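You operate a simulated robot arm through the tools that you are given. There is no shell and no other tool.

The job below is to be done with a simulated two-armed robot. You get a single attempt, and the scene is never put back.

## Task
Put the green sponge cake from the middle shelf of the low rack on the tart there. Push the water drawer shut. Close the front right door. Put the orange plate from the steel shelf behind the hot cabinet in the left basin. Carry the small steel tray with both arms and set it on the side leaf of the steam table. Turn the cold dial to 3 C. Put the orange bowl from the left board of the sink in the right basin. Take the white bowl and leave it on top of the squat pot. The order is free. Set down upright: green sponge cake.

Only the result counts: the job must be done as asked and must still hold three seconds after the hand-in. Knocking over, shifting, dropping, spilling or breaking anything else fails it.

## Robot
Two 6-joint arms with two-finger parallel grippers on one trunk, on a base that drives. Base frame: it is fixed to the floor where the robot stands at the start and does not move with it; the origin is under the middle of the robot, x ahead of it, y to its left, z up. Units: mm, degrees, N and s.
The left shoulder is at the start at [60, 187, 917], the right one opposite. With the tool pointing down near the work surface each hand reaches from about 100 to 580 mm from the robot's upright axis, wherever it stands, measured 20 degrees to its own side. Places, roughly: cold dial [-800, -3900, 800]; front right door [-1800, -2300, 1100]; green sponge cake (6x5x6 cm) [500, 0, 500]; left basin [1000, -4100, 800]; orange bowl (14x14x7 cm) [900, -3700, 900]; orange plate (13x12x3 cm) [-1000, -2600, 600]; right basin [1000, -4500, 800]; side leaf of the steam table [-2500, -4200, 700]; small steel tray (30x20x3 cm) [-600, -4300, 900]; squat pot (25x17x13 cm) [600, -700, 900]; tart (7x7x2 cm) [500, -200, 500]; water drawer [-1500, -2900, 500]; white bowl (14x14x7 cm) [900, -3800, 900]. Payload 1.57 kg a hand.
The tool frame of a hand sits at the grasp point between the pads (the TCP): z along the fingers, y along the line on which they close. The tips reach 30 mm beyond it. The gripper opens to 110 mm. The fingers are 24 mm wide and 12 mm thick; the gripper's body (48 by 112 mm) begins 78 mm behind the TCP.
Orientation is told as [roll, pitch, yaw] about the base's x, y, z axes, in that order, counted from this pose: with the fingers straight down and closing along the base's y, the tool's x points along the base's -x, its y along +y and its z along -z.

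## Interface
- The arms move only by the tool play_rows. It takes "left_motion", "right_motion" or both (then of equal length, played together; a hand with none holds still); each is a list of rows, each a list of 7 numbers: the closure, from 0 (fully open) to 1 (shut), then the shift along the tool's x, y, z in units of 50 mm (1.0 is 50 mm), then the turn, a rotation vector about the tool's x, y, z in units of 4 degrees (1.0 is 4 degrees). In form: [[fingers, tx, ty, tz, wx, wy, wz], ...]. A call has 1 to 20 rows; each row shifts and turns the commanded pose from where the row before left it, along the tool's axes as they then stand. A call with a number of a shift or a turn outside -1 to 1 is refused whole. Each row takes 0.2 s and may step no farther than 50 mm and 8.6 degrees from the row before; otherwise, or with a gripper value out of range, the whole call is refused. Where a pose cannot be reached the arm comes as near as it can. A force on the tool above 40 N (or 10 N above the force at the start of the call, whichever is more), or a blocked arm, ends the call early, and 0.2 s more pass. Each finger travels about 153 mm/s and halts on what it meets, pressing with about 43 N; the grip force reading is that of the motor and also rises with nothing between the fingers. The clock runs only during rows and for 0.2 s after the last one: add rows that do not move to give the fingers time. The reply holds the time, the measured pose of the TCP, the force on the tool along the base axes, the opening and the grip force, in the units named above and with some noise, with the torque about the TCP (base axes, N m) and any sound that the robot's microphone picked up.
- Cameras (640 x 400 px; columns grow to the right, rows downward): "scene" is now at [11.6, -44.2, 1470]; the picture's right is [-0.53, -0.85, 0.00], its down [-0.56, 0.35, -0.75] and it looks along [0.63, -0.40, -0.66] (base axes); focal length 252 px, centre (320, 200). "left" rides on the left gripper at [70, -16, -141] in its tool frame; the picture's right is [0.23, 0.97, 0.00], its down [-0.85, 0.20, -0.48] and it looks along [-0.47, 0.11, 0.88] (tool axes); focal length 222 px, centre (320, 200). "right" rides on the right gripper at [70, 16, -141] in its tool frame; the picture's right is [-0.23, 0.97, 0.00], its down [-0.86, -0.20, -0.48] and it looks along [-0.47, -0.11, 0.88] (tool axes); focal length 222 px, centre (320, 200). There is no depth. A picture from a camera that has moved, and an enlarged one, comes with that camera's place and axes in the base frame and with its lens.
- camera(camera): a new picture of that camera. The clock stands still meanwhile.
- raise_lower(by): slides the trunk up (or, below 0, down) by that many mm; the arms and the scene camera ride with it, the base frame stays. It gives what a move gives, with no picture.
- roll_base(legs): drives the robot by 1 to 6 legs, each [ahead, left, turn to the left] in mm, mm and degrees, along the robot's own axes; the way and the turn of a leg run together, so that a leg with both is an arc; at most 1500 mm and 180 degrees a leg. The arms and the cameras ride along, it lands a little off, and it stops where it bumps. It gives what a move gives.
- pan_tilt(pan, tilt): turns the head with the scene camera to pan (to the left, within 86 degrees either way) and tilt (down, from -29 to 69), counted from straight ahead of the robot. It gives what a move gives.
- zoom(camera, box): a new picture of the part [left, top, right, bottom] of that camera's present view, enlarged. The clock stands still meanwhile.
- sign_off(): hands the job in; it is judged then, once.

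Places have to be worked out from the pictures, the camera data and where the tool is seen. Open the grippers and draw the arms clear of the work before you hand the job in, unless the task says otherwise.

The tools are called as name(argument=value, ...) on one line, values as JSON. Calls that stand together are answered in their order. play_rows: Moves the arms, as the interface text tells. Its arguments: {"type":"object","properties":{"left_motion":{"type":"array"},"right_motion":{"type":"array"}},"required":[]} The other tools are called the same way: raise_lower (by) slides the trunk up or down; roll_base (legs) drives the base; pan_tilt (pan, tilt) turns the head that bears the scene camera; camera (camera) takes a picture; zoom (camera, box) takes an enlarged picture of a part of a camera's view; sign_off () hands the job in.

At the start:

```text
time_s: 0.0
left_ee_pos: [341.8, -33.9, 1148.1]
left_orientation: [0.0, 0.1, 0.1]
left_wrist_force: [0.7, -0.3, -0.3]
left_wrist_torque: [0.02, -0.01, 0.05]
left_opening: 110.1
left_grasp_force: 0.0
right_ee_pos: [310.7, -349.1, 1168.7]
right_orientation: [0.0, -0.1, 0.0]
right_wrist_force: [-0.3, 0.0, 0.7]
right_wrist_torque: [-0.01, 0.04, -0.02]
right_opening: 110.0
right_grasp_force: 0.2
trunk travel left (down, up): [-545.0, 445.0]
robot x, y, heading: [0.8, -2.3, -0.1]
head pan, tilt: [-31.9, 41.6]
```

scene: 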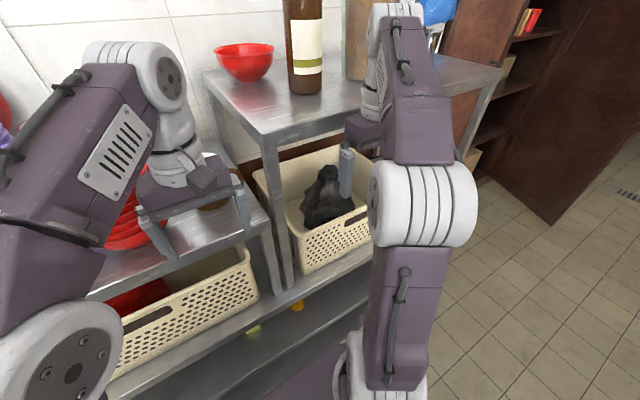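
right: 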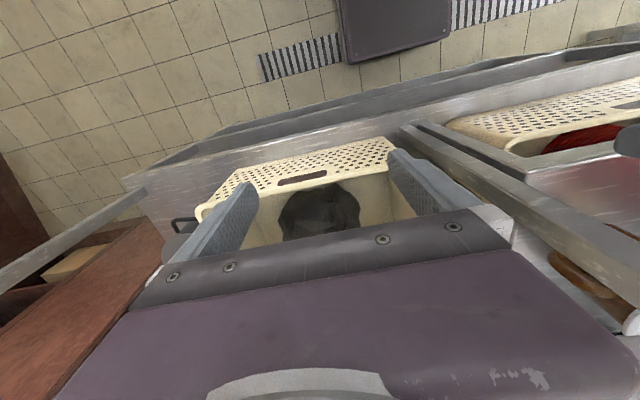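
left: 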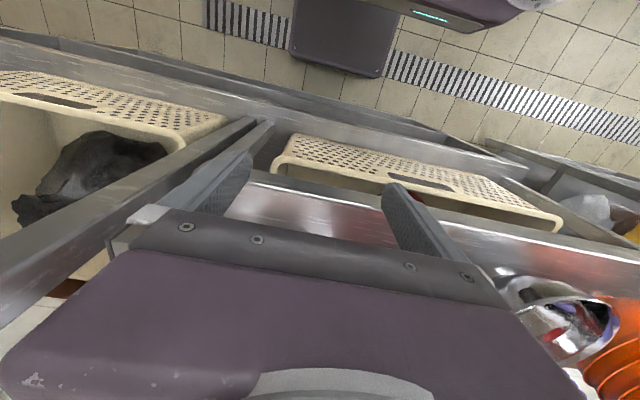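

I begin by looking around: first ahead and downward at the low rack.

pan_tilt(pan=0, tilt=55)

camera(camera="scene")

pan_tilt(pan=-70, tilt=20)

camera(camera="scene")

```text
time_s: 1.0
left_ee_pos: [342.2, -33.8, 1148.2]
left_orientation: [0.0, 0.0, 0.0]
left_wrist_force: [0.0, -0.5, 0.2]
left_wrist_torque: [-0.01, 0.0, 0.01]
left_opening: 110.1
left_grasp_force: 0.1
right_ee_pos: [312.5, -349.7, 1169.2]
right_orientation: [0.0, 0.1, 0.0]
right_wrist_force: [0.4, 0.4, -0.2]
right_wrist_torque: [0.01, -0.01, 0.02]
right_opening: 110.3
right_grasp_force: 0.0
trunk travel left (down, up): [-545.0, 445.0]
robot x, y, heading: [0.8, -2.8, 0.0]
head pan, tilt: [0.0, 55.0]
```

```text
taken
camera scene: at [12.6, 0.1, 1451.7], right [0.0, -1.0, 0.0], down [-0.82, 0.0, -0.57], along [0.57, 0.0, -0.82], focal length 252 px, centre (320, 200)
```

scene: 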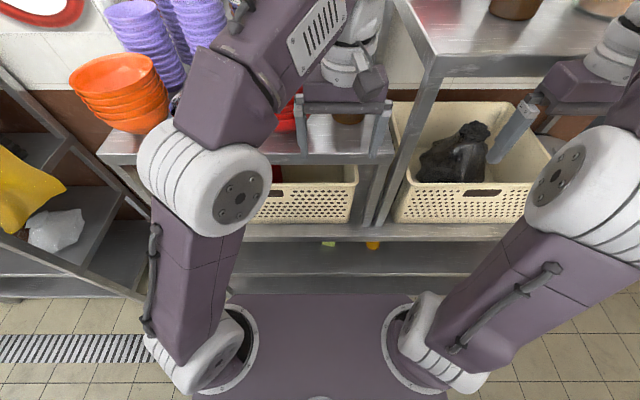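

```text
time_s: 2.4
left_ee_pos: [341.9, -34.4, 1149.5]
left_orientation: [0.1, -0.1, 0.0]
left_wrist_force: [0.9, 0.2, 0.2]
left_wrist_torque: [0.0, -0.01, 0.01]
left_opening: 110.1
left_grasp_force: 0.0
right_ee_pos: [311.0, -351.2, 1168.9]
right_orientation: [0.0, 0.0, 0.1]
right_wrist_force: [0.3, 0.9, 0.2]
right_wrist_torque: [-0.01, -0.01, 0.01]
right_opening: 110.2
right_grasp_force: 0.1
trunk travel left (down, up): [-545.0, 445.0]
robot x, y, heading: [1.4, 1.2, -0.1]
head pan, tilt: [-70.0, 20.0]
```

```text
taken
camera scene: at [-27.6, -87.3, 1503.8], right [-0.94, -0.34, 0.0], down [-0.12, 0.32, -0.94], along [0.32, -0.88, -0.34], focal length 252 px, centre (320, 200)
```

scene: 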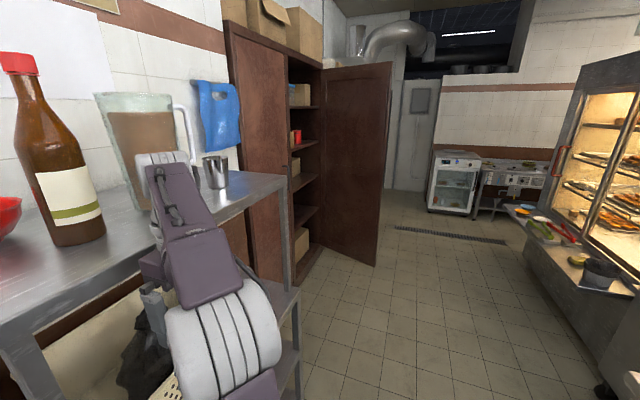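

The green cake and orange tart appear on the shelf under the baskets. I look to the left side and then turn the head back before I back off.

pan_tilt(pan=70, tilt=20)

camera(camera="scene")

roll_base(legs=[[-350, 0, 0]])

pan_tilt(pan=-25, tilt=30)

camera(camera="scene")

```text
time_s: 4.6
left_ee_pos: [340.9, -33.1, 1148.3]
left_orientation: [0.0, -0.1, 0.1]
left_wrist_force: [0.6, 0.7, 0.6]
left_wrist_torque: [0.03, -0.01, 0.0]
left_opening: 110.2
left_grasp_force: 0.0
right_ee_pos: [311.6, -351.0, 1168.3]
right_orientation: [0.1, -0.1, -0.1]
right_wrist_force: [-0.4, 0.2, 0.3]
right_wrist_torque: [-0.01, 0.01, -0.02]
right_opening: 109.9
right_grasp_force: 0.1
trunk travel left (down, up): [-545.0, 445.0]
robot x, y, heading: [1.4, 0.3, -0.3]
head pan, tilt: [70.0, 20.0]
```

```text
taken
camera scene: at [-27.6, 87.7, 1503.8], right [0.94, -0.34, 0.0], down [-0.12, -0.32, -0.94], along [0.32, 0.88, -0.34], focal length 252 px, centre (320, 200)
```

scene: 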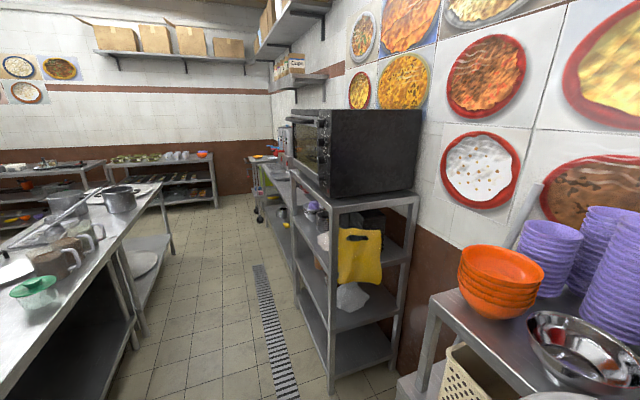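

```text
time_s: 6.9
left_ee_pos: [-7.0, -35.1, 1148.9]
left_orientation: [-0.1, 0.0, -0.4]
left_wrist_force: [-1.3, 0.5, 0.1]
left_wrist_torque: [-0.03, -0.02, -0.01]
left_opening: 110.1
left_grasp_force: 0.0
right_ee_pos: [-39.7, -351.2, 1168.7]
right_orientation: [0.0, 0.0, -0.4]
right_wrist_force: [-1.3, 0.5, 0.4]
right_wrist_torque: [0.0, 0.0, 0.02]
right_opening: 110.1
right_grasp_force: 0.0
trunk travel left (down, up): [-545.0, 445.0]
robot x, y, heading: [-348.9, 2.9, -0.3]
head pan, tilt: [70.0, 20.0]
```

```text
time_s: 8.6
left_ee_pos: [-7.4, -34.2, 1148.7]
left_orientation: [0.1, 0.0, -0.4]
left_wrist_force: [-0.1, 0.0, 1.0]
left_wrist_torque: [-0.01, 0.01, -0.01]
left_opening: 109.9
left_grasp_force: 0.2
right_ee_pos: [-40.9, -350.5, 1169.6]
right_orientation: [-0.1, 0.0, -0.4]
right_wrist_force: [0.3, 0.7, -0.3]
right_wrist_torque: [0.0, 0.02, -0.01]
right_opening: 110.3
right_grasp_force: 0.1
trunk travel left (down, up): [-545.0, 445.0]
robot x, y, heading: [-349.6, 4.5, -0.4]
head pan, tilt: [-25.0, 30.0]
```

```text
taken
camera scene: at [-326.5, -36.8, 1487.8], right [-0.43, -0.9, 0.0], down [-0.45, 0.21, -0.87], along [0.78, -0.37, -0.5], focal length 252 px, centre (320, 200)
```

scene: 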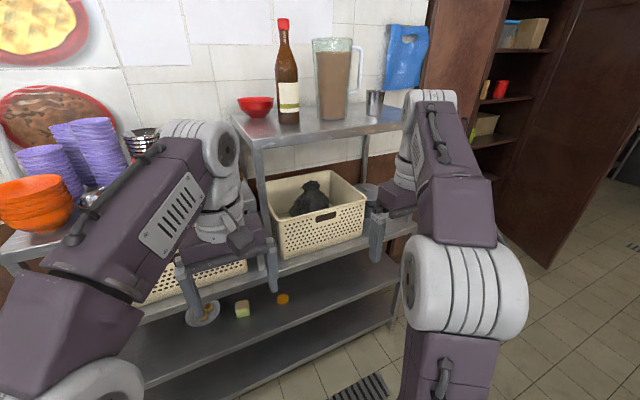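

Cake and an orange thing are visible; I zoom in for details.

zoom(camera="scene", box=[180, 260, 340, 360])

zoom(camera="scene", box=[320, 140, 480, 240])

```text
4.00 times, centred on (260, 310) of scene
camera zoom: at [-326.5, -36.8, 1487.8], right [-0.43, -0.9, 0.0], down [-0.45, 0.21, -0.87], along [0.78, -0.37, -0.5], focal length 1007 px, centre (560, -240)
```

zoom: 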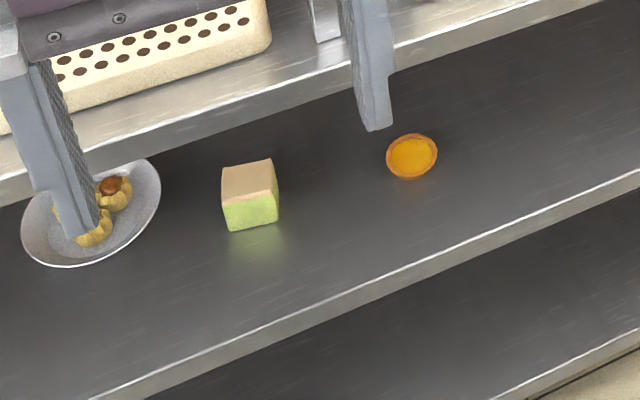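

```text
4.00 times, centred on (400, 190) of scene
camera zoom: at [-326.5, -36.8, 1487.8], right [-0.43, -0.9, 0.0], down [-0.45, 0.21, -0.87], along [0.78, -0.37, -0.5], focal length 1007 px, centre (0, 240)
```

zoom: 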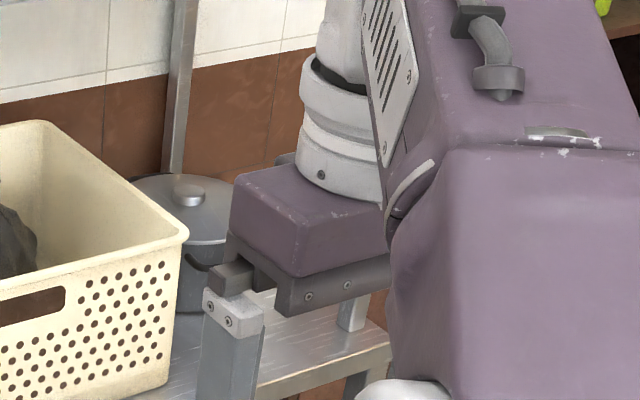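

The squat pot sits beside the basket on the basket shelf (lidded), the tart is the small orange disc at about (477,-222) and the cake at about (475,-35). I lower the trunk to see into the rack.

raise_lower(by=-350)

pan_tilt(pan=0, tilt=35)

camera(camera="scene")

camera(camera="right")

```text
time_s: 12.0
left_ee_pos: [-5.9, -34.6, 799.5]
left_orientation: [0.0, 0.0, -0.4]
left_wrist_force: [0.3, -0.6, -0.1]
left_wrist_torque: [-0.02, 0.01, -0.01]
left_opening: 110.3
left_grasp_force: 0.1
right_ee_pos: [-39.4, -350.8, 818.3]
right_orientation: [0.0, 0.0, -0.4]
right_wrist_force: [-0.6, 0.2, -0.8]
right_wrist_torque: [-0.01, 0.01, 0.01]
right_opening: 110.1
right_grasp_force: 0.0
trunk travel left (down, up): [-195.0, 795.0]
robot x, y, heading: [-349.9, 3.0, -0.4]
head pan, tilt: [-25.0, 30.0]
```

```text
time_s: 12.9
left_ee_pos: [-6.5, -35.6, 799.3]
left_orientation: [0.0, 0.0, -0.4]
left_wrist_force: [0.4, -1.2, -0.5]
left_wrist_torque: [-0.02, -0.02, -0.01]
left_opening: 110.0
left_grasp_force: 0.1
right_ee_pos: [-40.3, -352.6, 818.5]
right_orientation: [0.0, -0.1, -0.4]
right_wrist_force: [-0.3, -0.3, 0.2]
right_wrist_torque: [0.01, 0.01, 0.0]
right_opening: 110.2
right_grasp_force: 0.1
trunk travel left (down, up): [-195.0, 795.0]
robot x, y, heading: [-347.6, 6.5, -0.3]
head pan, tilt: [0.0, 35.0]
```

```text
taken
camera scene: at [-320.1, 1.3, 1130.0], right [-0.01, -1.0, 0.0], down [-0.57, 0.0, -0.82], along [0.82, -0.01, -0.57], focal length 252 px, centre (320, 200)
```

scene: 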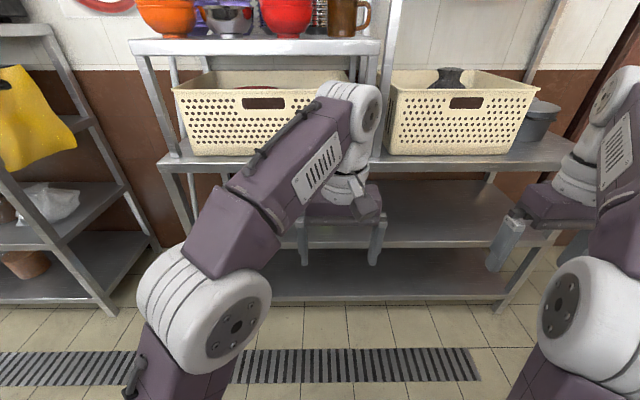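

```text
taken
camera right: at [-108.5, -334.6, 959.2], right [0.23, 0.97, 0.0], down [0.85, -0.21, 0.48], along [0.47, -0.11, -0.88], focal length 222 px, centre (320, 200)
```

right: 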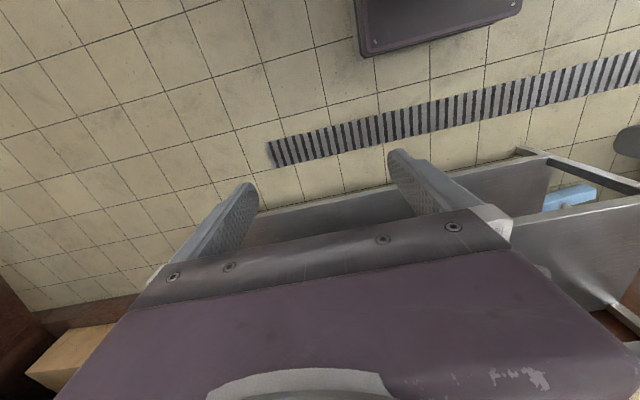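

The basket shelf lies at about z 790 and the middle shelf at about z 467, so there is about 300 mm between. I pull the left arm back and pre-shape the right gripper tilted 60° forward for reaching in.

play_rows(left_motion=[[0, 1, 0.8, 0, 0, 0, 0], [0, 1, 0.8, 0, 0, 0, 0], [0, 1, 0.8, 0, 0, 0, 0], [0, 0, 0.8, 0, 0, 0, 0], [0, 0, 0, 0, 0, 0, 0]], right_motion=[[0, 0, 0.9, 1, 0, 0, 0], [0, 0, 0.9, 1, 0, 0, 0], [0, 0, 0.9, 1, 0, 0, 0], [0, 0, 0.9, 1, 0, 0, 0], [0, 0, 0.9, 0.6, 0, 0, 0]])

play_rows(right_motion=[[0, 0, 0, 0, 0, -1, 0], [0, 0, 0, 0, 0, -1, 0], [0, 0, 0, 0, 0, -1, 0], [0, 0, 0, 0, 0, -1, 0], [0, 0, 0, 0, 0, -1, 0], [0, 0, 0, 0, 0, -1, 0], [0, 0, 0, 0, 0, -1, 0], [0, 0, 0, 0, 0, -1, 0], [0, 0, 0, 0, 0, -1, 0], [0, 0, 0, 0, 0, -1, 0], [0, 0, 0, 0, 0, -1, 0], [0, 0, 0, 0, 0, -1, 0], [0, 0, 0, 0, 0, -1, 0], [0, 0, 0, 0, 0, -1, 0], [0, 0, 0, 0, 0, -1, 0]])

camera(camera="right")

camera(camera="scene")

```text
refused: row 1 steps farther than a row can; nothing moved
```

```text
time_s: 16.1
left_ee_pos: [-7.4, -35.9, 799.1]
left_orientation: [-0.1, 0.0, -0.4]
left_wrist_force: [-0.7, 0.4, -0.2]
left_wrist_torque: [0.02, 0.05, -0.03]
left_opening: 109.9
left_grasp_force: 0.0
right_ee_pos: [-28.3, -379.7, 822.8]
right_orientation: [0.1, -59.9, -0.4]
right_wrist_force: [-0.5, 0.7, 0.7]
right_wrist_torque: [0.02, -0.07, -0.01]
right_opening: 110.0
right_grasp_force: 0.1
right hand out of reach, approached as far as the arm can: row 11, 12, 13, 14
trunk travel left (down, up): [-195.0, 795.0]
robot x, y, heading: [-346.4, 0.8, -0.4]
head pan, tilt: [0.0, 35.0]
```

```text
taken
camera right: at [-184.8, -362.2, 831.6], right [0.12, 0.97, 0.2], down [0.01, -0.2, 0.98], along [0.99, -0.11, -0.04], focal length 222 px, centre (320, 200)
```

right: 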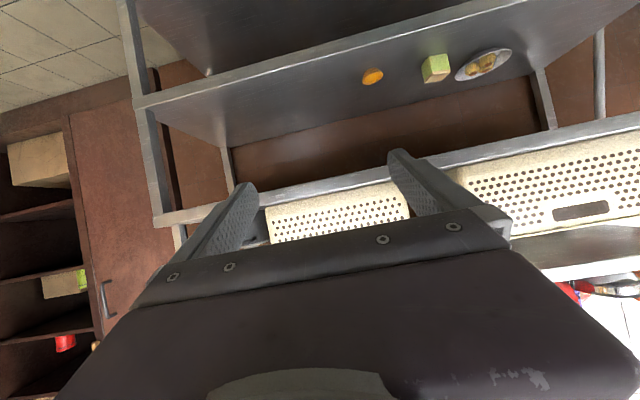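

```text
taken
camera scene: at [-320.2, 1.3, 1130.0], right [-0.01, -1.0, 0.0], down [-0.57, 0.0, -0.82], along [0.82, -0.01, -0.57], focal length 252 px, centre (320, 200)
```

scene: 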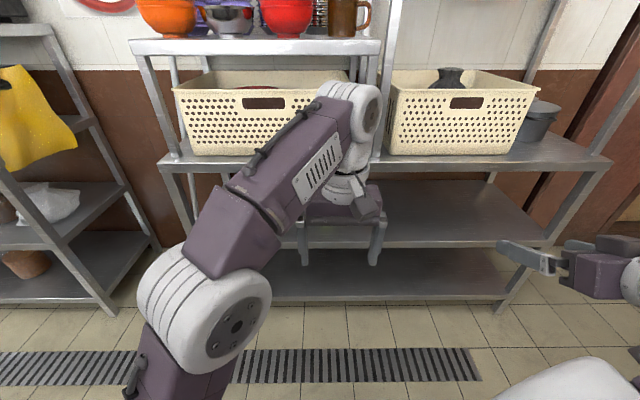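

The wrist camera sees cake ≈ (490,-29) and tart ≈ (481,-209). Step limit is 50 mm in total, so I use smaller combined steps: lower the right hand to z≈560 and clear the left arm back.

play_rows(left_motion=[[0, 0.4, 0.4, 0, 0, 0, 0], [0, 0.4, 0.4, 0, 0, 0, 0], [0, 0.4, 0.4, 0, 0, 0, 0], [0, 0.4, 0.4, 0, 0, 0, 0], [0, 0.4, 0.4, 0, 0, 0, 0], [0, 0.4, 0.4, 0, 0, 0, 0], [0, 0.4, 0.4, 0, 0, 0, 0], [0, 0.4, 0.4, 0, 0, 0, 0]], right_motion=[[0, 0.572, 0.625, 0.33, 0, 0, 0], [0, 0.572, 0.625, 0.33, 0, 0, 0], [0, 0.572, 0.625, 0.33, 0, 0, 0], [0, 0.572, 0.625, 0.33, 0, 0, 0], [0, 0.572, 0.625, 0.33, 0, 0, 0], [0, 0.572, 0.625, 0.33, 0, 0, 0], [0, 0.572, 0.625, 0.33, 0, 0, 0], [0, 0.572, 0.625, 0.33, 0, 0, 0]])

camera(camera="scene")

camera(camera="right")

```text
time_s: 17.9
left_ee_pos: [-133.4, 108.0, 815.5]
left_orientation: [0.1, 0.2, -0.4]
left_wrist_force: [-0.7, 0.0, 0.7]
left_wrist_torque: [0.02, 0.01, 0.02]
left_opening: 109.9
left_grasp_force: 0.1
left hand out of reach, approached as far as the arm can: row 7, 8
right_ee_pos: [73.5, -264.8, 683.5]
right_orientation: [0.0, -59.8, -0.2]
right_wrist_force: [0.7, 0.0, -0.3]
right_wrist_torque: [0.0, -0.02, 0.03]
right_opening: 110.1
right_grasp_force: 0.1
right hand out of reach, approached as far as the arm can: row 1, 2, 3, 4, 5, 6, 7, 8
trunk travel left (down, up): [-195.0, 795.0]
robot x, y, heading: [-353.7, -0.3, -0.3]
head pan, tilt: [0.0, 35.0]
```

```text
taken
camera scene: at [-320.1, 1.5, 1129.9], right [-0.01, -1.0, 0.0], down [-0.57, 0.0, -0.82], along [0.82, -0.01, -0.57], focal length 252 px, centre (320, 200)
```

scene: 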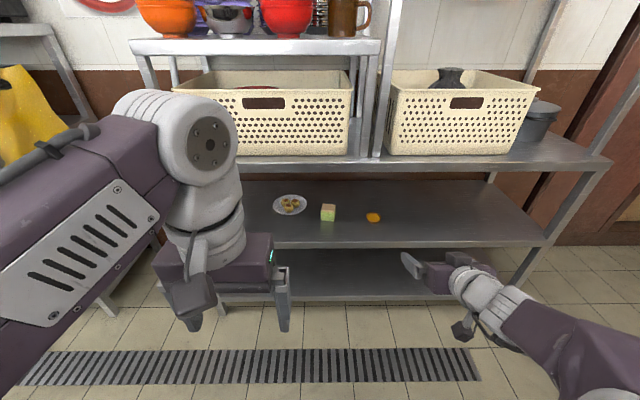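

```text
taken
camera right: at [-82.7, -247.6, 693.3], right [0.12, 0.97, 0.2], down [0.02, -0.2, 0.98], along [0.99, -0.11, -0.04], focal length 222 px, centre (320, 200)
```

right: 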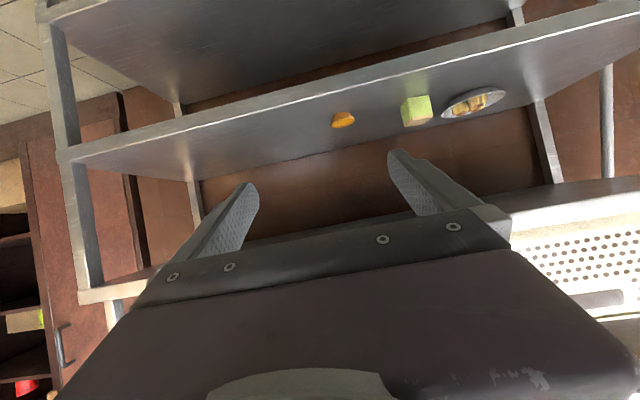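

The tilted hand can't come closer than ~430 mm ahead of the axis. I continue lowering from here and check what the arm reaches.

play_rows(right_motion=[[0, 0.52, 0.6, 0.3, 0, 0, 0], [0, 0.52, 0.6, 0.3, 0, 0, 0], [0, 0.52, 0.6, 0.3, 0, 0, 0], [0, 0.52, 0.6, 0.3, 0, 0, 0]])

```text
time_s: 18.9
left_ee_pos: [-134.3, 109.0, 813.6]
left_orientation: [0.0, 0.0, -0.4]
left_wrist_force: [-0.3, -0.6, 0.4]
left_wrist_torque: [0.0, 0.0, -0.02]
left_opening: 109.8
left_grasp_force: 0.1
right_ee_pos: [112.6, -214.3, 649.3]
right_orientation: [0.1, -59.9, -0.4]
right_wrist_force: [0.7, -0.5, -0.1]
right_wrist_torque: [0.0, 0.02, 0.03]
right_opening: 110.1
right_grasp_force: 0.1
right hand out of reach, approached as far as the arm can: row 1, 2, 3, 4
trunk travel left (down, up): [-195.0, 795.0]
robot x, y, heading: [-346.4, 1.0, -0.4]
head pan, tilt: [0.0, 35.0]
```

The inner limit grows as the hand goes down relative to the shoulder, so I lower the trunk instead, then drive forward and a bit left.

raise_lower(by=-110)

roll_base(legs=[[0, 130, 0], [170, 0, 0]])

camera(camera="right")

camera(camera="scene")

```text
time_s: 20.3
left_ee_pos: [-132.8, 108.0, 704.6]
left_orientation: [0.1, 0.1, -0.4]
left_wrist_force: [-0.1, -0.6, 0.2]
left_wrist_torque: [0.02, 0.0, -0.01]
left_opening: 110.0
left_grasp_force: 0.0
right_ee_pos: [110.9, -212.7, 539.6]
right_orientation: [0.1, -59.8, -0.5]
right_wrist_force: [0.5, -0.4, 0.5]
right_wrist_torque: [0.0, -0.01, 0.0]
right_opening: 109.8
right_grasp_force: 0.0
trunk travel left (down, up): [-85.0, 905.0]
robot x, y, heading: [-349.8, 0.0, -0.4]
head pan, tilt: [0.0, 35.0]
```

```text
time_s: 22.7
left_ee_pos: [36.9, 239.7, 705.3]
left_orientation: [0.1, 0.1, -0.2]
left_wrist_force: [0.2, 0.5, -0.5]
left_wrist_torque: [0.02, -0.03, -0.03]
left_opening: 110.0
left_grasp_force: 0.0
right_ee_pos: [284.0, -80.9, 539.8]
right_orientation: [0.1, -59.9, -0.1]
right_wrist_force: [-0.6, 0.0, 0.1]
right_wrist_torque: [0.01, 0.0, 0.01]
right_opening: 109.8
right_grasp_force: 0.1
trunk travel left (down, up): [-85.0, 905.0]
robot x, y, heading: [-175.5, 133.7, -0.1]
head pan, tilt: [0.0, 35.0]
```

```text
taken
camera right: at [127.9, -64.6, 549.2], right [0.12, 0.97, 0.2], down [0.02, -0.2, 0.98], along [0.99, -0.11, -0.04], focal length 222 px, centre (320, 200)
```

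right: 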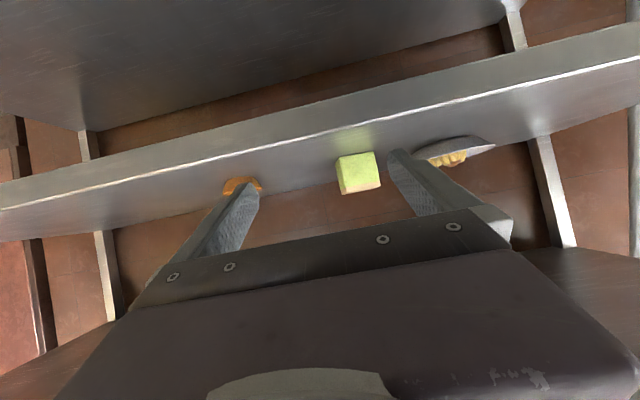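

```text
taken
camera scene: at [-149.5, 132.5, 1019.9], right [0.0, -1.0, 0.0], down [-0.57, 0.0, -0.82], along [0.82, 0.0, -0.57], focal length 252 px, centre (320, 200)
```

scene: 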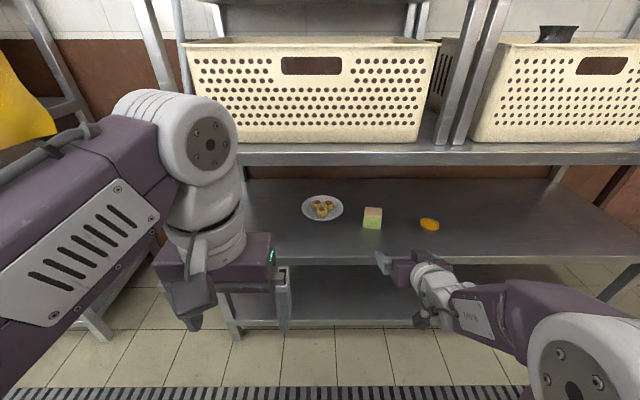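

I zoom on the cake, dish and tart for precise placement and yaw.

zoom(camera="scene", box=[290, 170, 450, 270])

zoom(camera="right", box=[200, 110, 520, 310])

```text
4.00 times, centred on (370, 220) of scene
camera zoom: at [-149.5, 132.5, 1019.9], right [0.0, -1.0, 0.0], down [-0.57, 0.0, -0.82], along [0.82, 0.0, -0.57], focal length 1007 px, centre (120, 120)
```

zoom: 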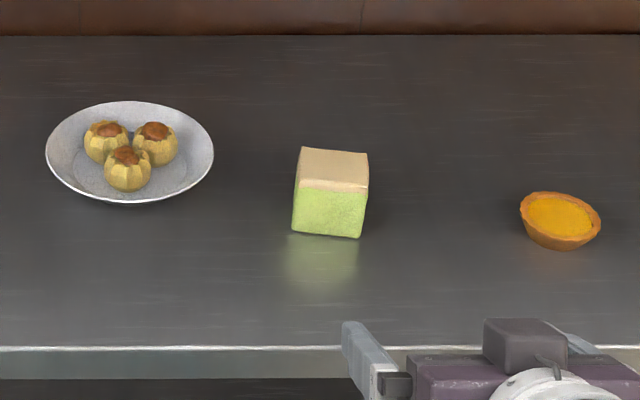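

```text
2.00 times, centred on (360, 210) of right
camera zoom: at [127.9, -64.6, 549.2], right [0.12, 0.97, 0.2], down [0.02, -0.2, 0.98], along [0.99, -0.11, -0.04], focal length 444 px, centre (240, 180)
```

zoom: 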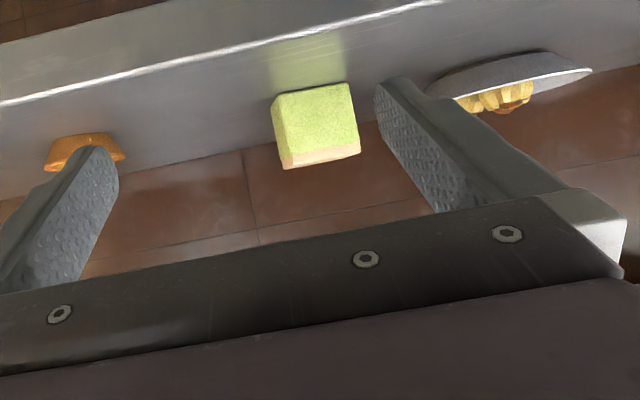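

Estimates: cake centre ≈ (505,-38), yaw ≈ -6°, tart ≈ (483,-228). I bring the right hand in line with the cake, yawed -6°, in front of it.

play_rows(right_motion=[[0.1, -0.33, 0.43, 0.57, 0.65, 0, 0.375], [0.1, -0.33, 0.43, 0.57, 0.65, 0, 0.375], [0.1, 0, 0, 0, 0, 0, 0]])

camera(camera="right")

camera(camera="scene")

```text
time_s: 23.5
left_ee_pos: [37.7, 241.0, 705.2]
left_orientation: [0.1, 0.1, -0.2]
left_wrist_force: [-0.1, 0.1, 0.0]
left_wrist_torque: [-0.04, 0.01, -0.01]
left_opening: 110.0
left_grasp_force: 0.0
right_ee_pos: [326.8, -136.5, 516.5]
right_orientation: [0.5, -59.7, -6.2]
right_wrist_force: [-0.7, -0.2, 0.0]
right_wrist_torque: [0.01, 0.01, 0.0]
right_opening: 98.9
right_grasp_force: 0.0
right hand out of reach, approached as far as the arm can: row 1, 2
trunk travel left (down, up): [-85.0, 905.0]
robot x, y, heading: [-171.4, 132.4, -0.6]
head pan, tilt: [0.0, 35.0]
```

```text
taken
camera right: at [174.5, -103.9, 526.8], right [0.21, 0.96, 0.2], down [0.0, -0.2, 0.98], along [0.98, -0.21, -0.04], focal length 222 px, centre (320, 200)
```

right: 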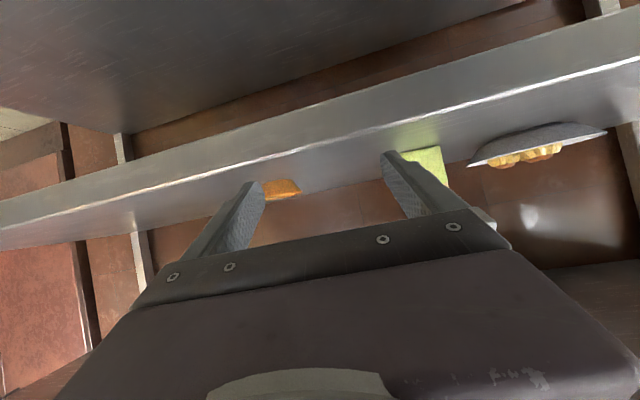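

```text
taken
camera scene: at [-149.4, 132.5, 1020.0], right [0.0, -1.0, 0.0], down [-0.57, 0.0, -0.82], along [0.82, 0.0, -0.57], focal length 252 px, centre (320, 200)
```

scene: 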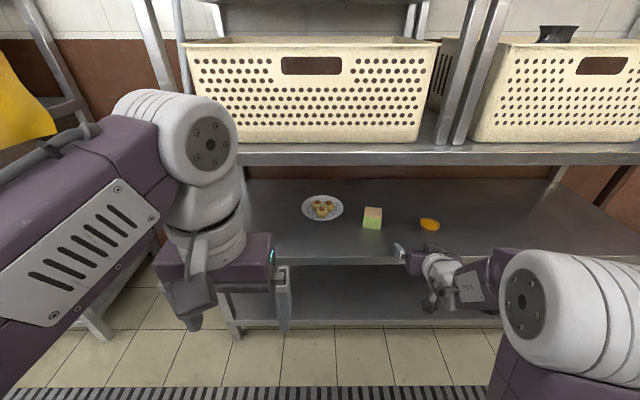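

The arm is too folded here (elbow limit). I drive the base back 160 mm and reach farther out instead.

roll_base(legs=[[-170, 0, 0]])

play_rows(right_motion=[[0.1, -0.35, 0, 0.6, 0, 0, 0], [0.1, -0.35, 0, 0.6, 0, 0, 0], [0.1, -0.35, 0.5, 0.6, 0, 0, 0], [0.1, -0.35, 0.5, 0.6, 0, 0, 0]])

```text
time_s: 24.9
left_ee_pos: [-136.5, 240.8, 706.0]
left_orientation: [0.1, 0.1, -0.1]
left_wrist_force: [0.0, -0.2, -0.5]
left_wrist_torque: [0.01, -0.02, 0.02]
left_opening: 109.9
left_grasp_force: 0.1
right_ee_pos: [155.2, -133.8, 516.9]
right_orientation: [0.5, -59.7, -6.0]
right_wrist_force: [0.3, 0.1, 0.2]
right_wrist_torque: [-0.03, 0.03, 0.03]
right_opening: 99.1
right_grasp_force: 0.0
trunk travel left (down, up): [-85.0, 905.0]
robot x, y, heading: [-351.0, 130.7, -0.0]
head pan, tilt: [0.0, 35.0]
```

```text
time_s: 25.9
left_ee_pos: [-137.3, 241.1, 705.0]
left_orientation: [0.0, 0.1, -0.1]
left_wrist_force: [-0.9, 0.8, 0.6]
left_wrist_torque: [0.0, 0.03, 0.0]
left_opening: 110.2
left_grasp_force: 0.1
right_ee_pos: [291.4, -131.7, 515.4]
right_orientation: [1.1, -59.4, -5.9]
right_wrist_force: [0.0, 0.3, 0.0]
right_wrist_torque: [0.02, 0.02, -0.01]
right_opening: 98.9
right_grasp_force: 0.0
right hand out of reach, approached as far as the arm can: row 3, 4
trunk travel left (down, up): [-85.0, 905.0]
robot x, y, heading: [-352.9, 138.1, -0.0]
head pan, tilt: [0.0, 35.0]
```

Sideways motion is blocked by the wrist, but the forward pose is stable, so I'll use the base for sideways placement: drive left ~94 mm first, and check.

roll_base(legs=[[0, 94, 0]])

camera(camera="right")

camera(camera="scene")

```text
time_s: 27.1
left_ee_pos: [-137.1, 335.2, 705.3]
left_orientation: [0.1, 0.1, 0.1]
left_wrist_force: [-0.2, -0.5, -0.2]
left_wrist_torque: [0.02, 0.04, -0.03]
left_opening: 109.7
left_grasp_force: 0.0
right_ee_pos: [291.1, -36.6, 515.3]
right_orientation: [1.1, -59.5, -5.9]
right_wrist_force: [-0.4, 0.2, 0.5]
right_wrist_torque: [-0.02, -0.03, 0.0]
right_opening: 99.0
right_grasp_force: 0.1
trunk travel left (down, up): [-85.0, 905.0]
robot x, y, heading: [-351.4, 227.0, 0.2]
head pan, tilt: [0.0, 35.0]
```

```text
taken
camera right: at [137.2, -7.3, 526.5], right [0.2, 0.96, 0.2], down [0.0, -0.21, 0.98], along [0.98, -0.2, -0.04], focal length 222 px, centre (320, 200)
```

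right: 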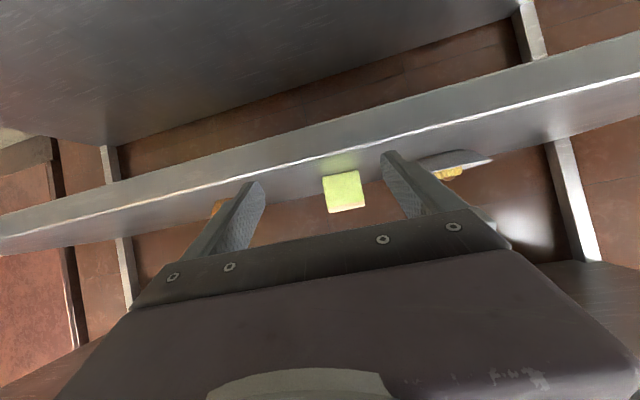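

```text
taken
camera scene: at [-322.5, 226.9, 1020.0], right [0.0, -1.0, 0.0], down [-0.57, 0.0, -0.82], along [0.82, 0.0, -0.57], focal length 252 px, centre (320, 200)
```

scene: 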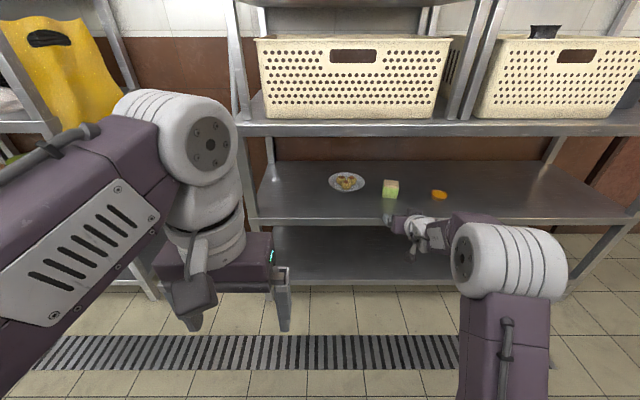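

Aligned: cake at y≈-38 with the hand at y≈-37. I lower 8 mm and drive straight in.

raise_lower(by=-8)

roll_base(legs=[[160, 0, 0]])

camera(camera="right")

camera(camera="scene")

```text
time_s: 27.6
left_ee_pos: [-136.8, 334.6, 697.7]
left_orientation: [0.1, 0.1, 0.1]
left_wrist_force: [0.3, -0.8, -0.3]
left_wrist_torque: [0.01, -0.02, -0.01]
left_opening: 110.0
left_grasp_force: 0.1
right_ee_pos: [291.3, -36.4, 508.4]
right_orientation: [1.0, -59.5, -5.8]
right_wrist_force: [0.2, 0.2, 0.2]
right_wrist_torque: [0.0, 0.0, 0.01]
right_opening: 98.8
right_grasp_force: 0.1
trunk travel left (down, up): [-77.0, 913.0]
robot x, y, heading: [-352.2, 223.8, -0.1]
head pan, tilt: [0.0, 35.0]
```

```text
time_s: 29.1
left_ee_pos: [26.0, 335.4, 696.9]
left_orientation: [0.1, 0.2, -0.1]
left_wrist_force: [-0.2, -0.2, 0.0]
left_wrist_torque: [0.03, 0.01, 0.01]
left_opening: 110.1
left_grasp_force: 0.1
right_ee_pos: [452.6, -37.2, 506.8]
right_orientation: [1.1, -59.5, -5.9]
right_wrist_force: [0.4, 0.7, -0.6]
right_wrist_torque: [0.02, 0.02, 0.03]
right_opening: 99.1
right_grasp_force: 0.0
trunk travel left (down, up): [-77.0, 913.0]
robot x, y, heading: [-189.3, 226.4, 0.0]
head pan, tilt: [0.0, 35.0]
```

```text
taken
camera right: at [298.9, -7.2, 518.4], right [0.2, 0.96, 0.2], down [0.0, -0.21, 0.98], along [0.98, -0.19, -0.04], focal length 222 px, centre (320, 200)
```

right: 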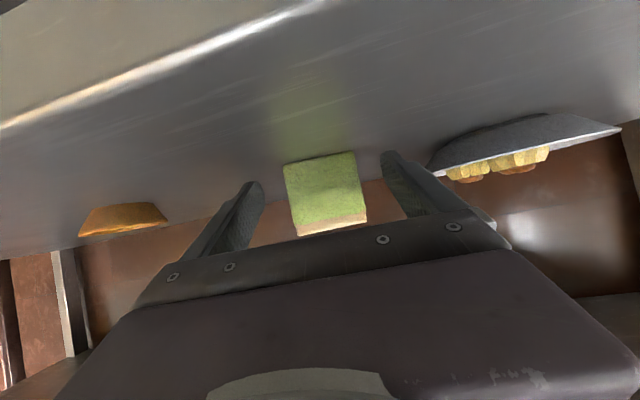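

```text
taken
camera scene: at [-160.8, 226.9, 1011.9], right [0.0, -1.0, 0.0], down [-0.57, 0.0, -0.82], along [0.82, 0.0, -0.57], focal length 252 px, centre (320, 200)
```

scene: 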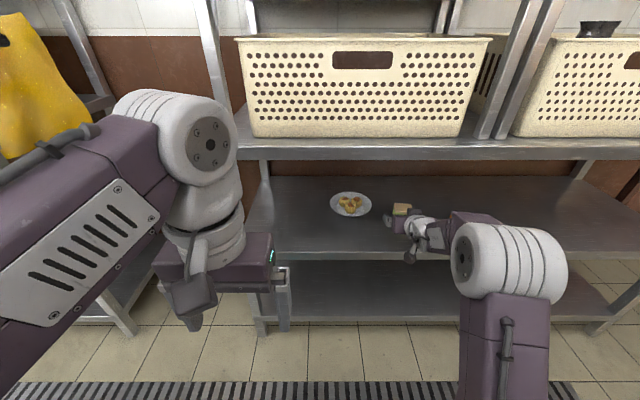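

Everything lines up; drive in the last 50 mm.

roll_base(legs=[[50, 0, 0]])

camera(camera="right")

```text
time_s: 30.0
left_ee_pos: [73.6, 335.7, 696.9]
left_orientation: [0.1, 0.1, 0.0]
left_wrist_force: [-0.3, 0.5, 0.3]
left_wrist_torque: [0.01, 0.02, 0.0]
left_opening: 109.9
left_grasp_force: 0.1
right_ee_pos: [502.5, -36.2, 507.8]
right_orientation: [1.1, -59.6, -5.9]
right_wrist_force: [0.0, -0.1, 0.3]
right_wrist_torque: [0.01, 0.0, 0.0]
right_opening: 99.2
right_grasp_force: 0.1
trunk travel left (down, up): [-77.0, 913.0]
robot x, y, heading: [-142.2, 230.4, 0.0]
head pan, tilt: [0.0, 35.0]
```

```text
taken
camera right: at [348.8, -6.9, 518.3], right [0.2, 0.96, 0.2], down [0.0, -0.21, 0.98], along [0.98, -0.19, -0.05], focal length 222 px, centre (320, 200)
```

right: 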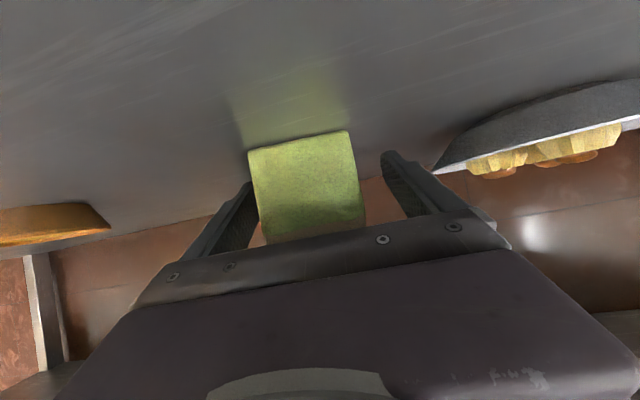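

The cake is between the fingers, roughly centred. I close the right gripper.

play_rows(right_motion=[[0.3, 0, 0, 0, 0, 0, 0], [0.45, 0, 0, 0, 0, 0, 0], [0.6, 0, 0, 0, 0, 0, 0], [0.6, 0, 0, 0, 0, 0, 0], [0.6, 0, 0, 0, 0, 0, 0]])

camera(camera="right")

```text
time_s: 31.2
left_ee_pos: [74.4, 335.5, 697.4]
left_orientation: [0.1, 0.1, 0.1]
left_wrist_force: [-0.2, 0.4, -0.5]
left_wrist_torque: [-0.01, 0.03, 0.02]
left_opening: 110.1
left_grasp_force: 0.0
right_ee_pos: [501.9, -36.4, 508.0]
right_orientation: [1.0, -59.6, -5.9]
right_wrist_force: [-0.6, 0.3, -0.2]
right_wrist_torque: [-0.03, 0.01, -0.03]
right_opening: 54.3
right_grasp_force: 42.8
trunk travel left (down, up): [-77.0, 913.0]
robot x, y, heading: [-142.2, 228.3, -0.1]
head pan, tilt: [0.0, 35.0]
```

```text
taken
camera right: at [348.8, -6.9, 518.5], right [0.2, 0.96, 0.2], down [0.0, -0.21, 0.98], along [0.98, -0.19, -0.04], focal length 222 px, centre (320, 200)
```

right: 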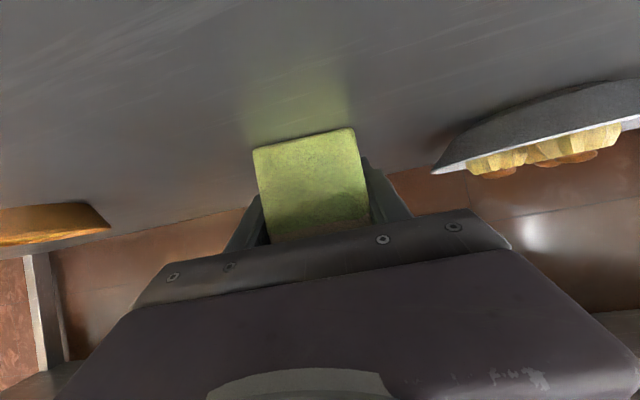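

Gripped at 54 mm. I lift by the trunk 50 mm, back off 22 mm, and drive right to hover over the tart.

raise_lower(by=50)

roll_base(legs=[[-20, 0, 0], [0, -150, 0]])

camera(camera="right")

camera(camera="scene")

```text
time_s: 32.1
left_ee_pos: [74.5, 336.1, 746.8]
left_orientation: [0.1, 0.0, 0.1]
left_wrist_force: [-0.5, 0.1, -0.1]
left_wrist_torque: [0.0, 0.0, -0.02]
left_opening: 110.0
left_grasp_force: 0.0
right_ee_pos: [501.6, -35.6, 557.4]
right_orientation: [1.0, -59.5, -5.9]
right_wrist_force: [-0.7, 0.0, 0.1]
right_wrist_torque: [0.02, -0.01, 0.0]
right_opening: 54.4
right_grasp_force: 43.1
trunk travel left (down, up): [-127.0, 863.0]
robot x, y, heading: [-142.9, 225.8, 0.1]
head pan, tilt: [0.0, 35.0]
```

```text
time_s: 33.9
left_ee_pos: [54.5, 184.3, 747.2]
left_orientation: [0.1, 0.2, 0.0]
left_wrist_force: [0.4, -1.3, -0.7]
left_wrist_torque: [0.01, -0.01, 0.01]
left_opening: 110.2
left_grasp_force: 0.1
right_ee_pos: [482.8, -189.4, 556.4]
right_orientation: [1.1, -59.5, -6.1]
right_wrist_force: [-0.3, 0.1, -1.2]
right_wrist_torque: [0.01, 0.0, -0.03]
right_opening: 54.1
right_grasp_force: 43.3
trunk travel left (down, up): [-127.0, 863.0]
robot x, y, heading: [-159.1, 74.1, 0.2]
head pan, tilt: [0.0, 35.0]
```

```text
taken
camera right: at [329.0, -159.2, 568.3], right [0.2, 0.96, 0.2], down [0.0, -0.21, 0.98], along [0.98, -0.2, -0.05], focal length 222 px, centre (320, 200)
```

right: 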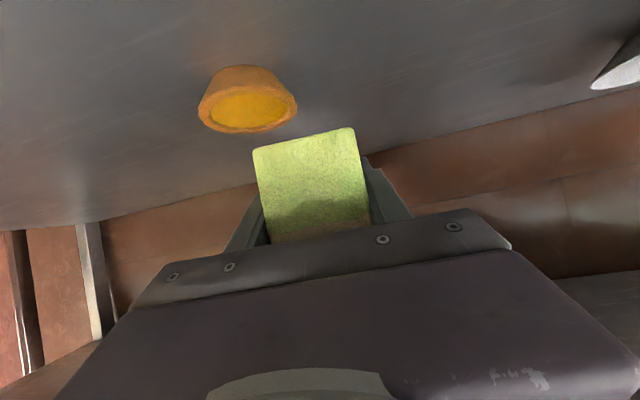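

```text
taken
camera scene: at [-130.5, 75.1, 1061.9], right [0.0, -1.0, 0.0], down [-0.57, 0.0, -0.82], along [0.82, 0.0, -0.57], focal length 252 px, centre (320, 200)
```

scene: 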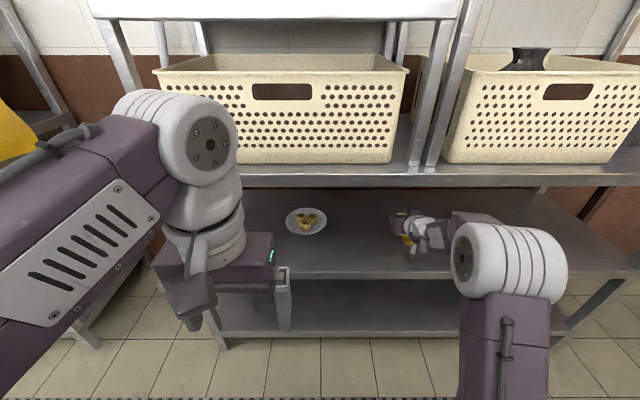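

Combining views: tart centre ≈ (473,-224), cake centre now ≈ (480,-189). I shift right 34 mm and back 7 mm.

roll_base(legs=[[-6, -34, 0]])

camera(camera="right")

zoom(camera="scene", box=[360, 170, 520, 270])

```text
time_s: 34.7
left_ee_pos: [48.9, 149.3, 747.9]
left_orientation: [0.1, 0.1, 0.0]
left_wrist_force: [0.3, -0.9, 0.1]
left_wrist_torque: [-0.04, 0.01, 0.0]
left_opening: 110.0
left_grasp_force: 0.0
right_ee_pos: [476.2, -222.5, 558.0]
right_orientation: [1.1, -59.6, -6.0]
right_wrist_force: [0.1, -0.3, -0.3]
right_wrist_torque: [0.02, 0.0, 0.02]
right_opening: 54.4
right_grasp_force: 43.1
trunk travel left (down, up): [-127.0, 863.0]
robot x, y, heading: [-164.3, 44.7, 0.2]
head pan, tilt: [0.0, 35.0]
```

```text
taken
camera right: at [323.0, -192.8, 568.3], right [0.2, 0.96, 0.2], down [0.0, -0.21, 0.98], along [0.98, -0.2, -0.05], focal length 222 px, centre (320, 200)
```

right: 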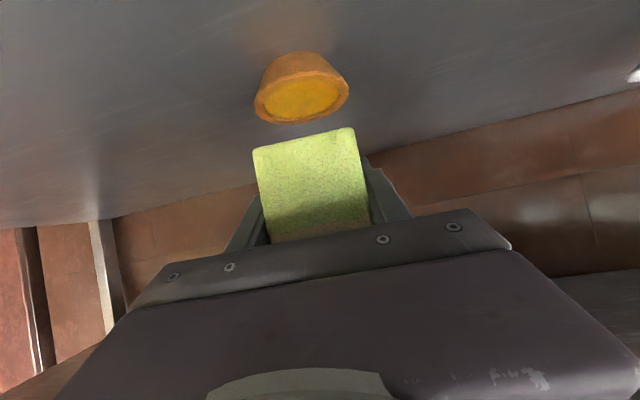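

```text
4.00 times, centred on (440, 220) of scene
camera zoom: at [-136.6, 41.3, 1061.9], right [0.0, -1.0, 0.0], down [-0.57, 0.0, -0.82], along [0.82, 0.0, -0.57], focal length 1007 px, centre (-160, 120)
```

zoom: 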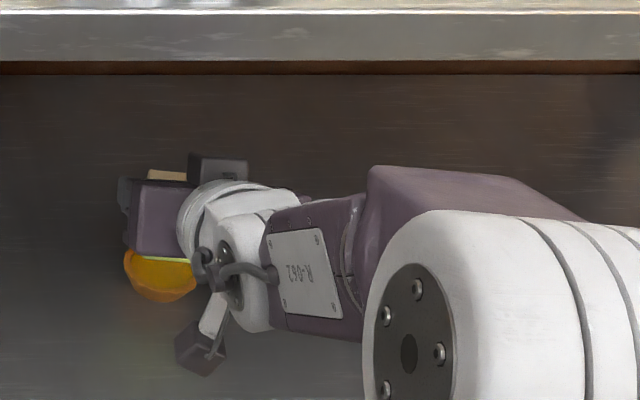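

Cake and tart appear aligned in y (-222) and x (~474). I lower 24 mm and look.

raise_lower(by=-23)

camera(camera="right")

```text
time_s: 35.4
left_ee_pos: [48.6, 149.4, 723.6]
left_orientation: [0.1, 0.1, -0.1]
left_wrist_force: [-0.2, -0.4, 0.1]
left_wrist_torque: [0.02, 0.0, 0.0]
left_opening: 109.9
left_grasp_force: 0.1
right_ee_pos: [476.8, -221.6, 534.9]
right_orientation: [1.0, -59.4, -5.9]
right_wrist_force: [-0.4, 0.6, -0.5]
right_wrist_torque: [0.03, 0.01, 0.0]
right_opening: 54.1
right_grasp_force: 43.4
trunk travel left (down, up): [-104.0, 886.0]
robot x, y, heading: [-165.2, 37.5, -0.2]
head pan, tilt: [0.0, 35.0]
```

```text
taken
camera right: at [322.9, -192.7, 545.4], right [0.2, 0.96, 0.2], down [0.0, -0.21, 0.98], along [0.98, -0.2, -0.04], focal length 222 px, centre (320, 200)
```

right: 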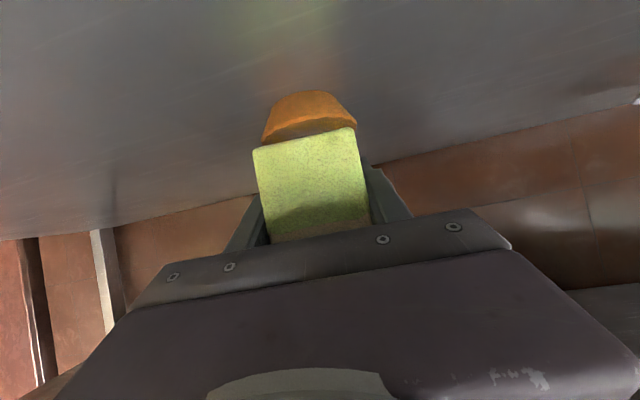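

Alignment is good (tart centre ≈ (474,-221)). I lower in small steps watching the force.

raise_lower(by=-5)

raise_lower(by=-3)

camera(camera="right")

```text
time_s: 35.9
left_ee_pos: [49.2, 150.7, 720.1]
left_orientation: [0.1, 0.2, 0.1]
left_wrist_force: [-0.1, 0.6, -0.9]
left_wrist_torque: [0.02, -0.03, -0.02]
left_opening: 110.1
left_grasp_force: 0.0
right_ee_pos: [477.1, -222.7, 529.6]
right_orientation: [1.0, -59.6, -5.8]
right_wrist_force: [0.3, -0.5, -0.4]
right_wrist_torque: [-0.02, -0.03, -0.01]
right_opening: 54.3
right_grasp_force: 43.0
trunk travel left (down, up): [-99.0, 891.0]
robot x, y, heading: [-165.1, 41.7, 0.1]
head pan, tilt: [0.0, 35.0]
```

```text
time_s: 36.5
left_ee_pos: [49.0, 149.6, 714.9]
left_orientation: [0.1, 0.0, 0.0]
left_wrist_force: [0.2, -0.3, -0.3]
left_wrist_torque: [-0.01, 0.0, 0.02]
left_opening: 109.9
left_grasp_force: 0.0
right_ee_pos: [476.7, -222.7, 526.5]
right_orientation: [0.9, -59.6, -5.9]
right_wrist_force: [-0.7, -0.8, 3.7]
right_wrist_torque: [-0.04, 0.08, -0.03]
right_opening: 54.3
right_grasp_force: 42.4
trunk travel left (down, up): [-96.0, 894.0]
robot x, y, heading: [-166.0, 43.1, 0.2]
head pan, tilt: [0.0, 35.0]
```

```text
taken
camera right: at [323.0, -192.7, 538.1], right [0.2, 0.96, 0.2], down [0.0, -0.21, 0.98], along [0.98, -0.2, -0.04], focal length 222 px, centre (320, 200)
```

right: 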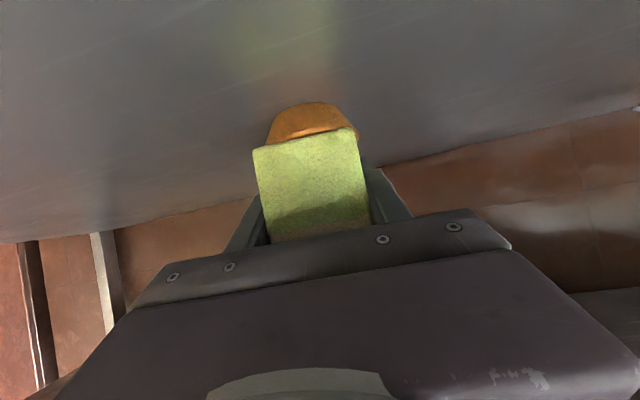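

Contact felt (3.7 N) 18.6 mm above the pickup height, i.e. on the tart. I open the fingers gently.

play_rows(right_motion=[[0.45, 0, 0, 0, 0, 0, 0], [0.4, 0, 0, 0, 0, 0, 0], [0.3, 0, 0, 0, 0, 0, 0], [0.2, 0, 0, 0, 0, 0, 0], [0.1, 0, 0, 0, 0, 0, 0], [0.1, 0, 0, 0, 0, 0, 0]])

camera(camera="right")

```text
time_s: 37.9
left_ee_pos: [49.3, 148.8, 716.6]
left_orientation: [0.1, 0.0, 0.0]
left_wrist_force: [0.2, 0.1, -0.4]
left_wrist_torque: [0.03, -0.03, -0.03]
left_opening: 109.9
left_grasp_force: 0.0
right_ee_pos: [477.2, -222.9, 526.7]
right_orientation: [1.1, -59.5, -5.9]
right_wrist_force: [-0.3, -0.8, -0.5]
right_wrist_torque: [-0.01, 0.01, 0.01]
right_opening: 99.0
right_grasp_force: 0.0
trunk travel left (down, up): [-96.0, 894.0]
robot x, y, heading: [-164.2, 42.7, 0.1]
head pan, tilt: [0.0, 35.0]
```

```text
taken
camera right: at [323.0, -192.7, 537.4], right [0.2, 0.96, 0.2], down [0.0, -0.21, 0.98], along [0.98, -0.2, -0.04], focal length 222 px, centre (320, 200)
```

right: 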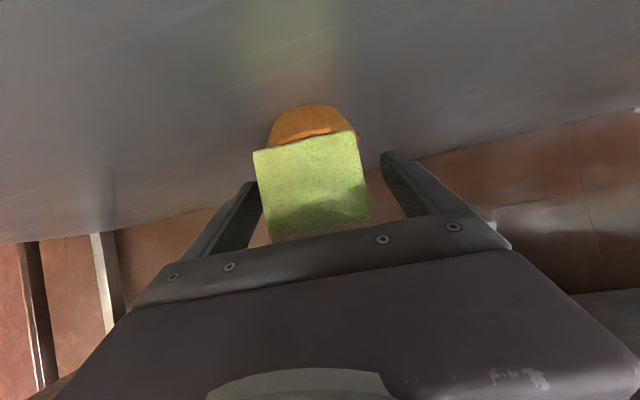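

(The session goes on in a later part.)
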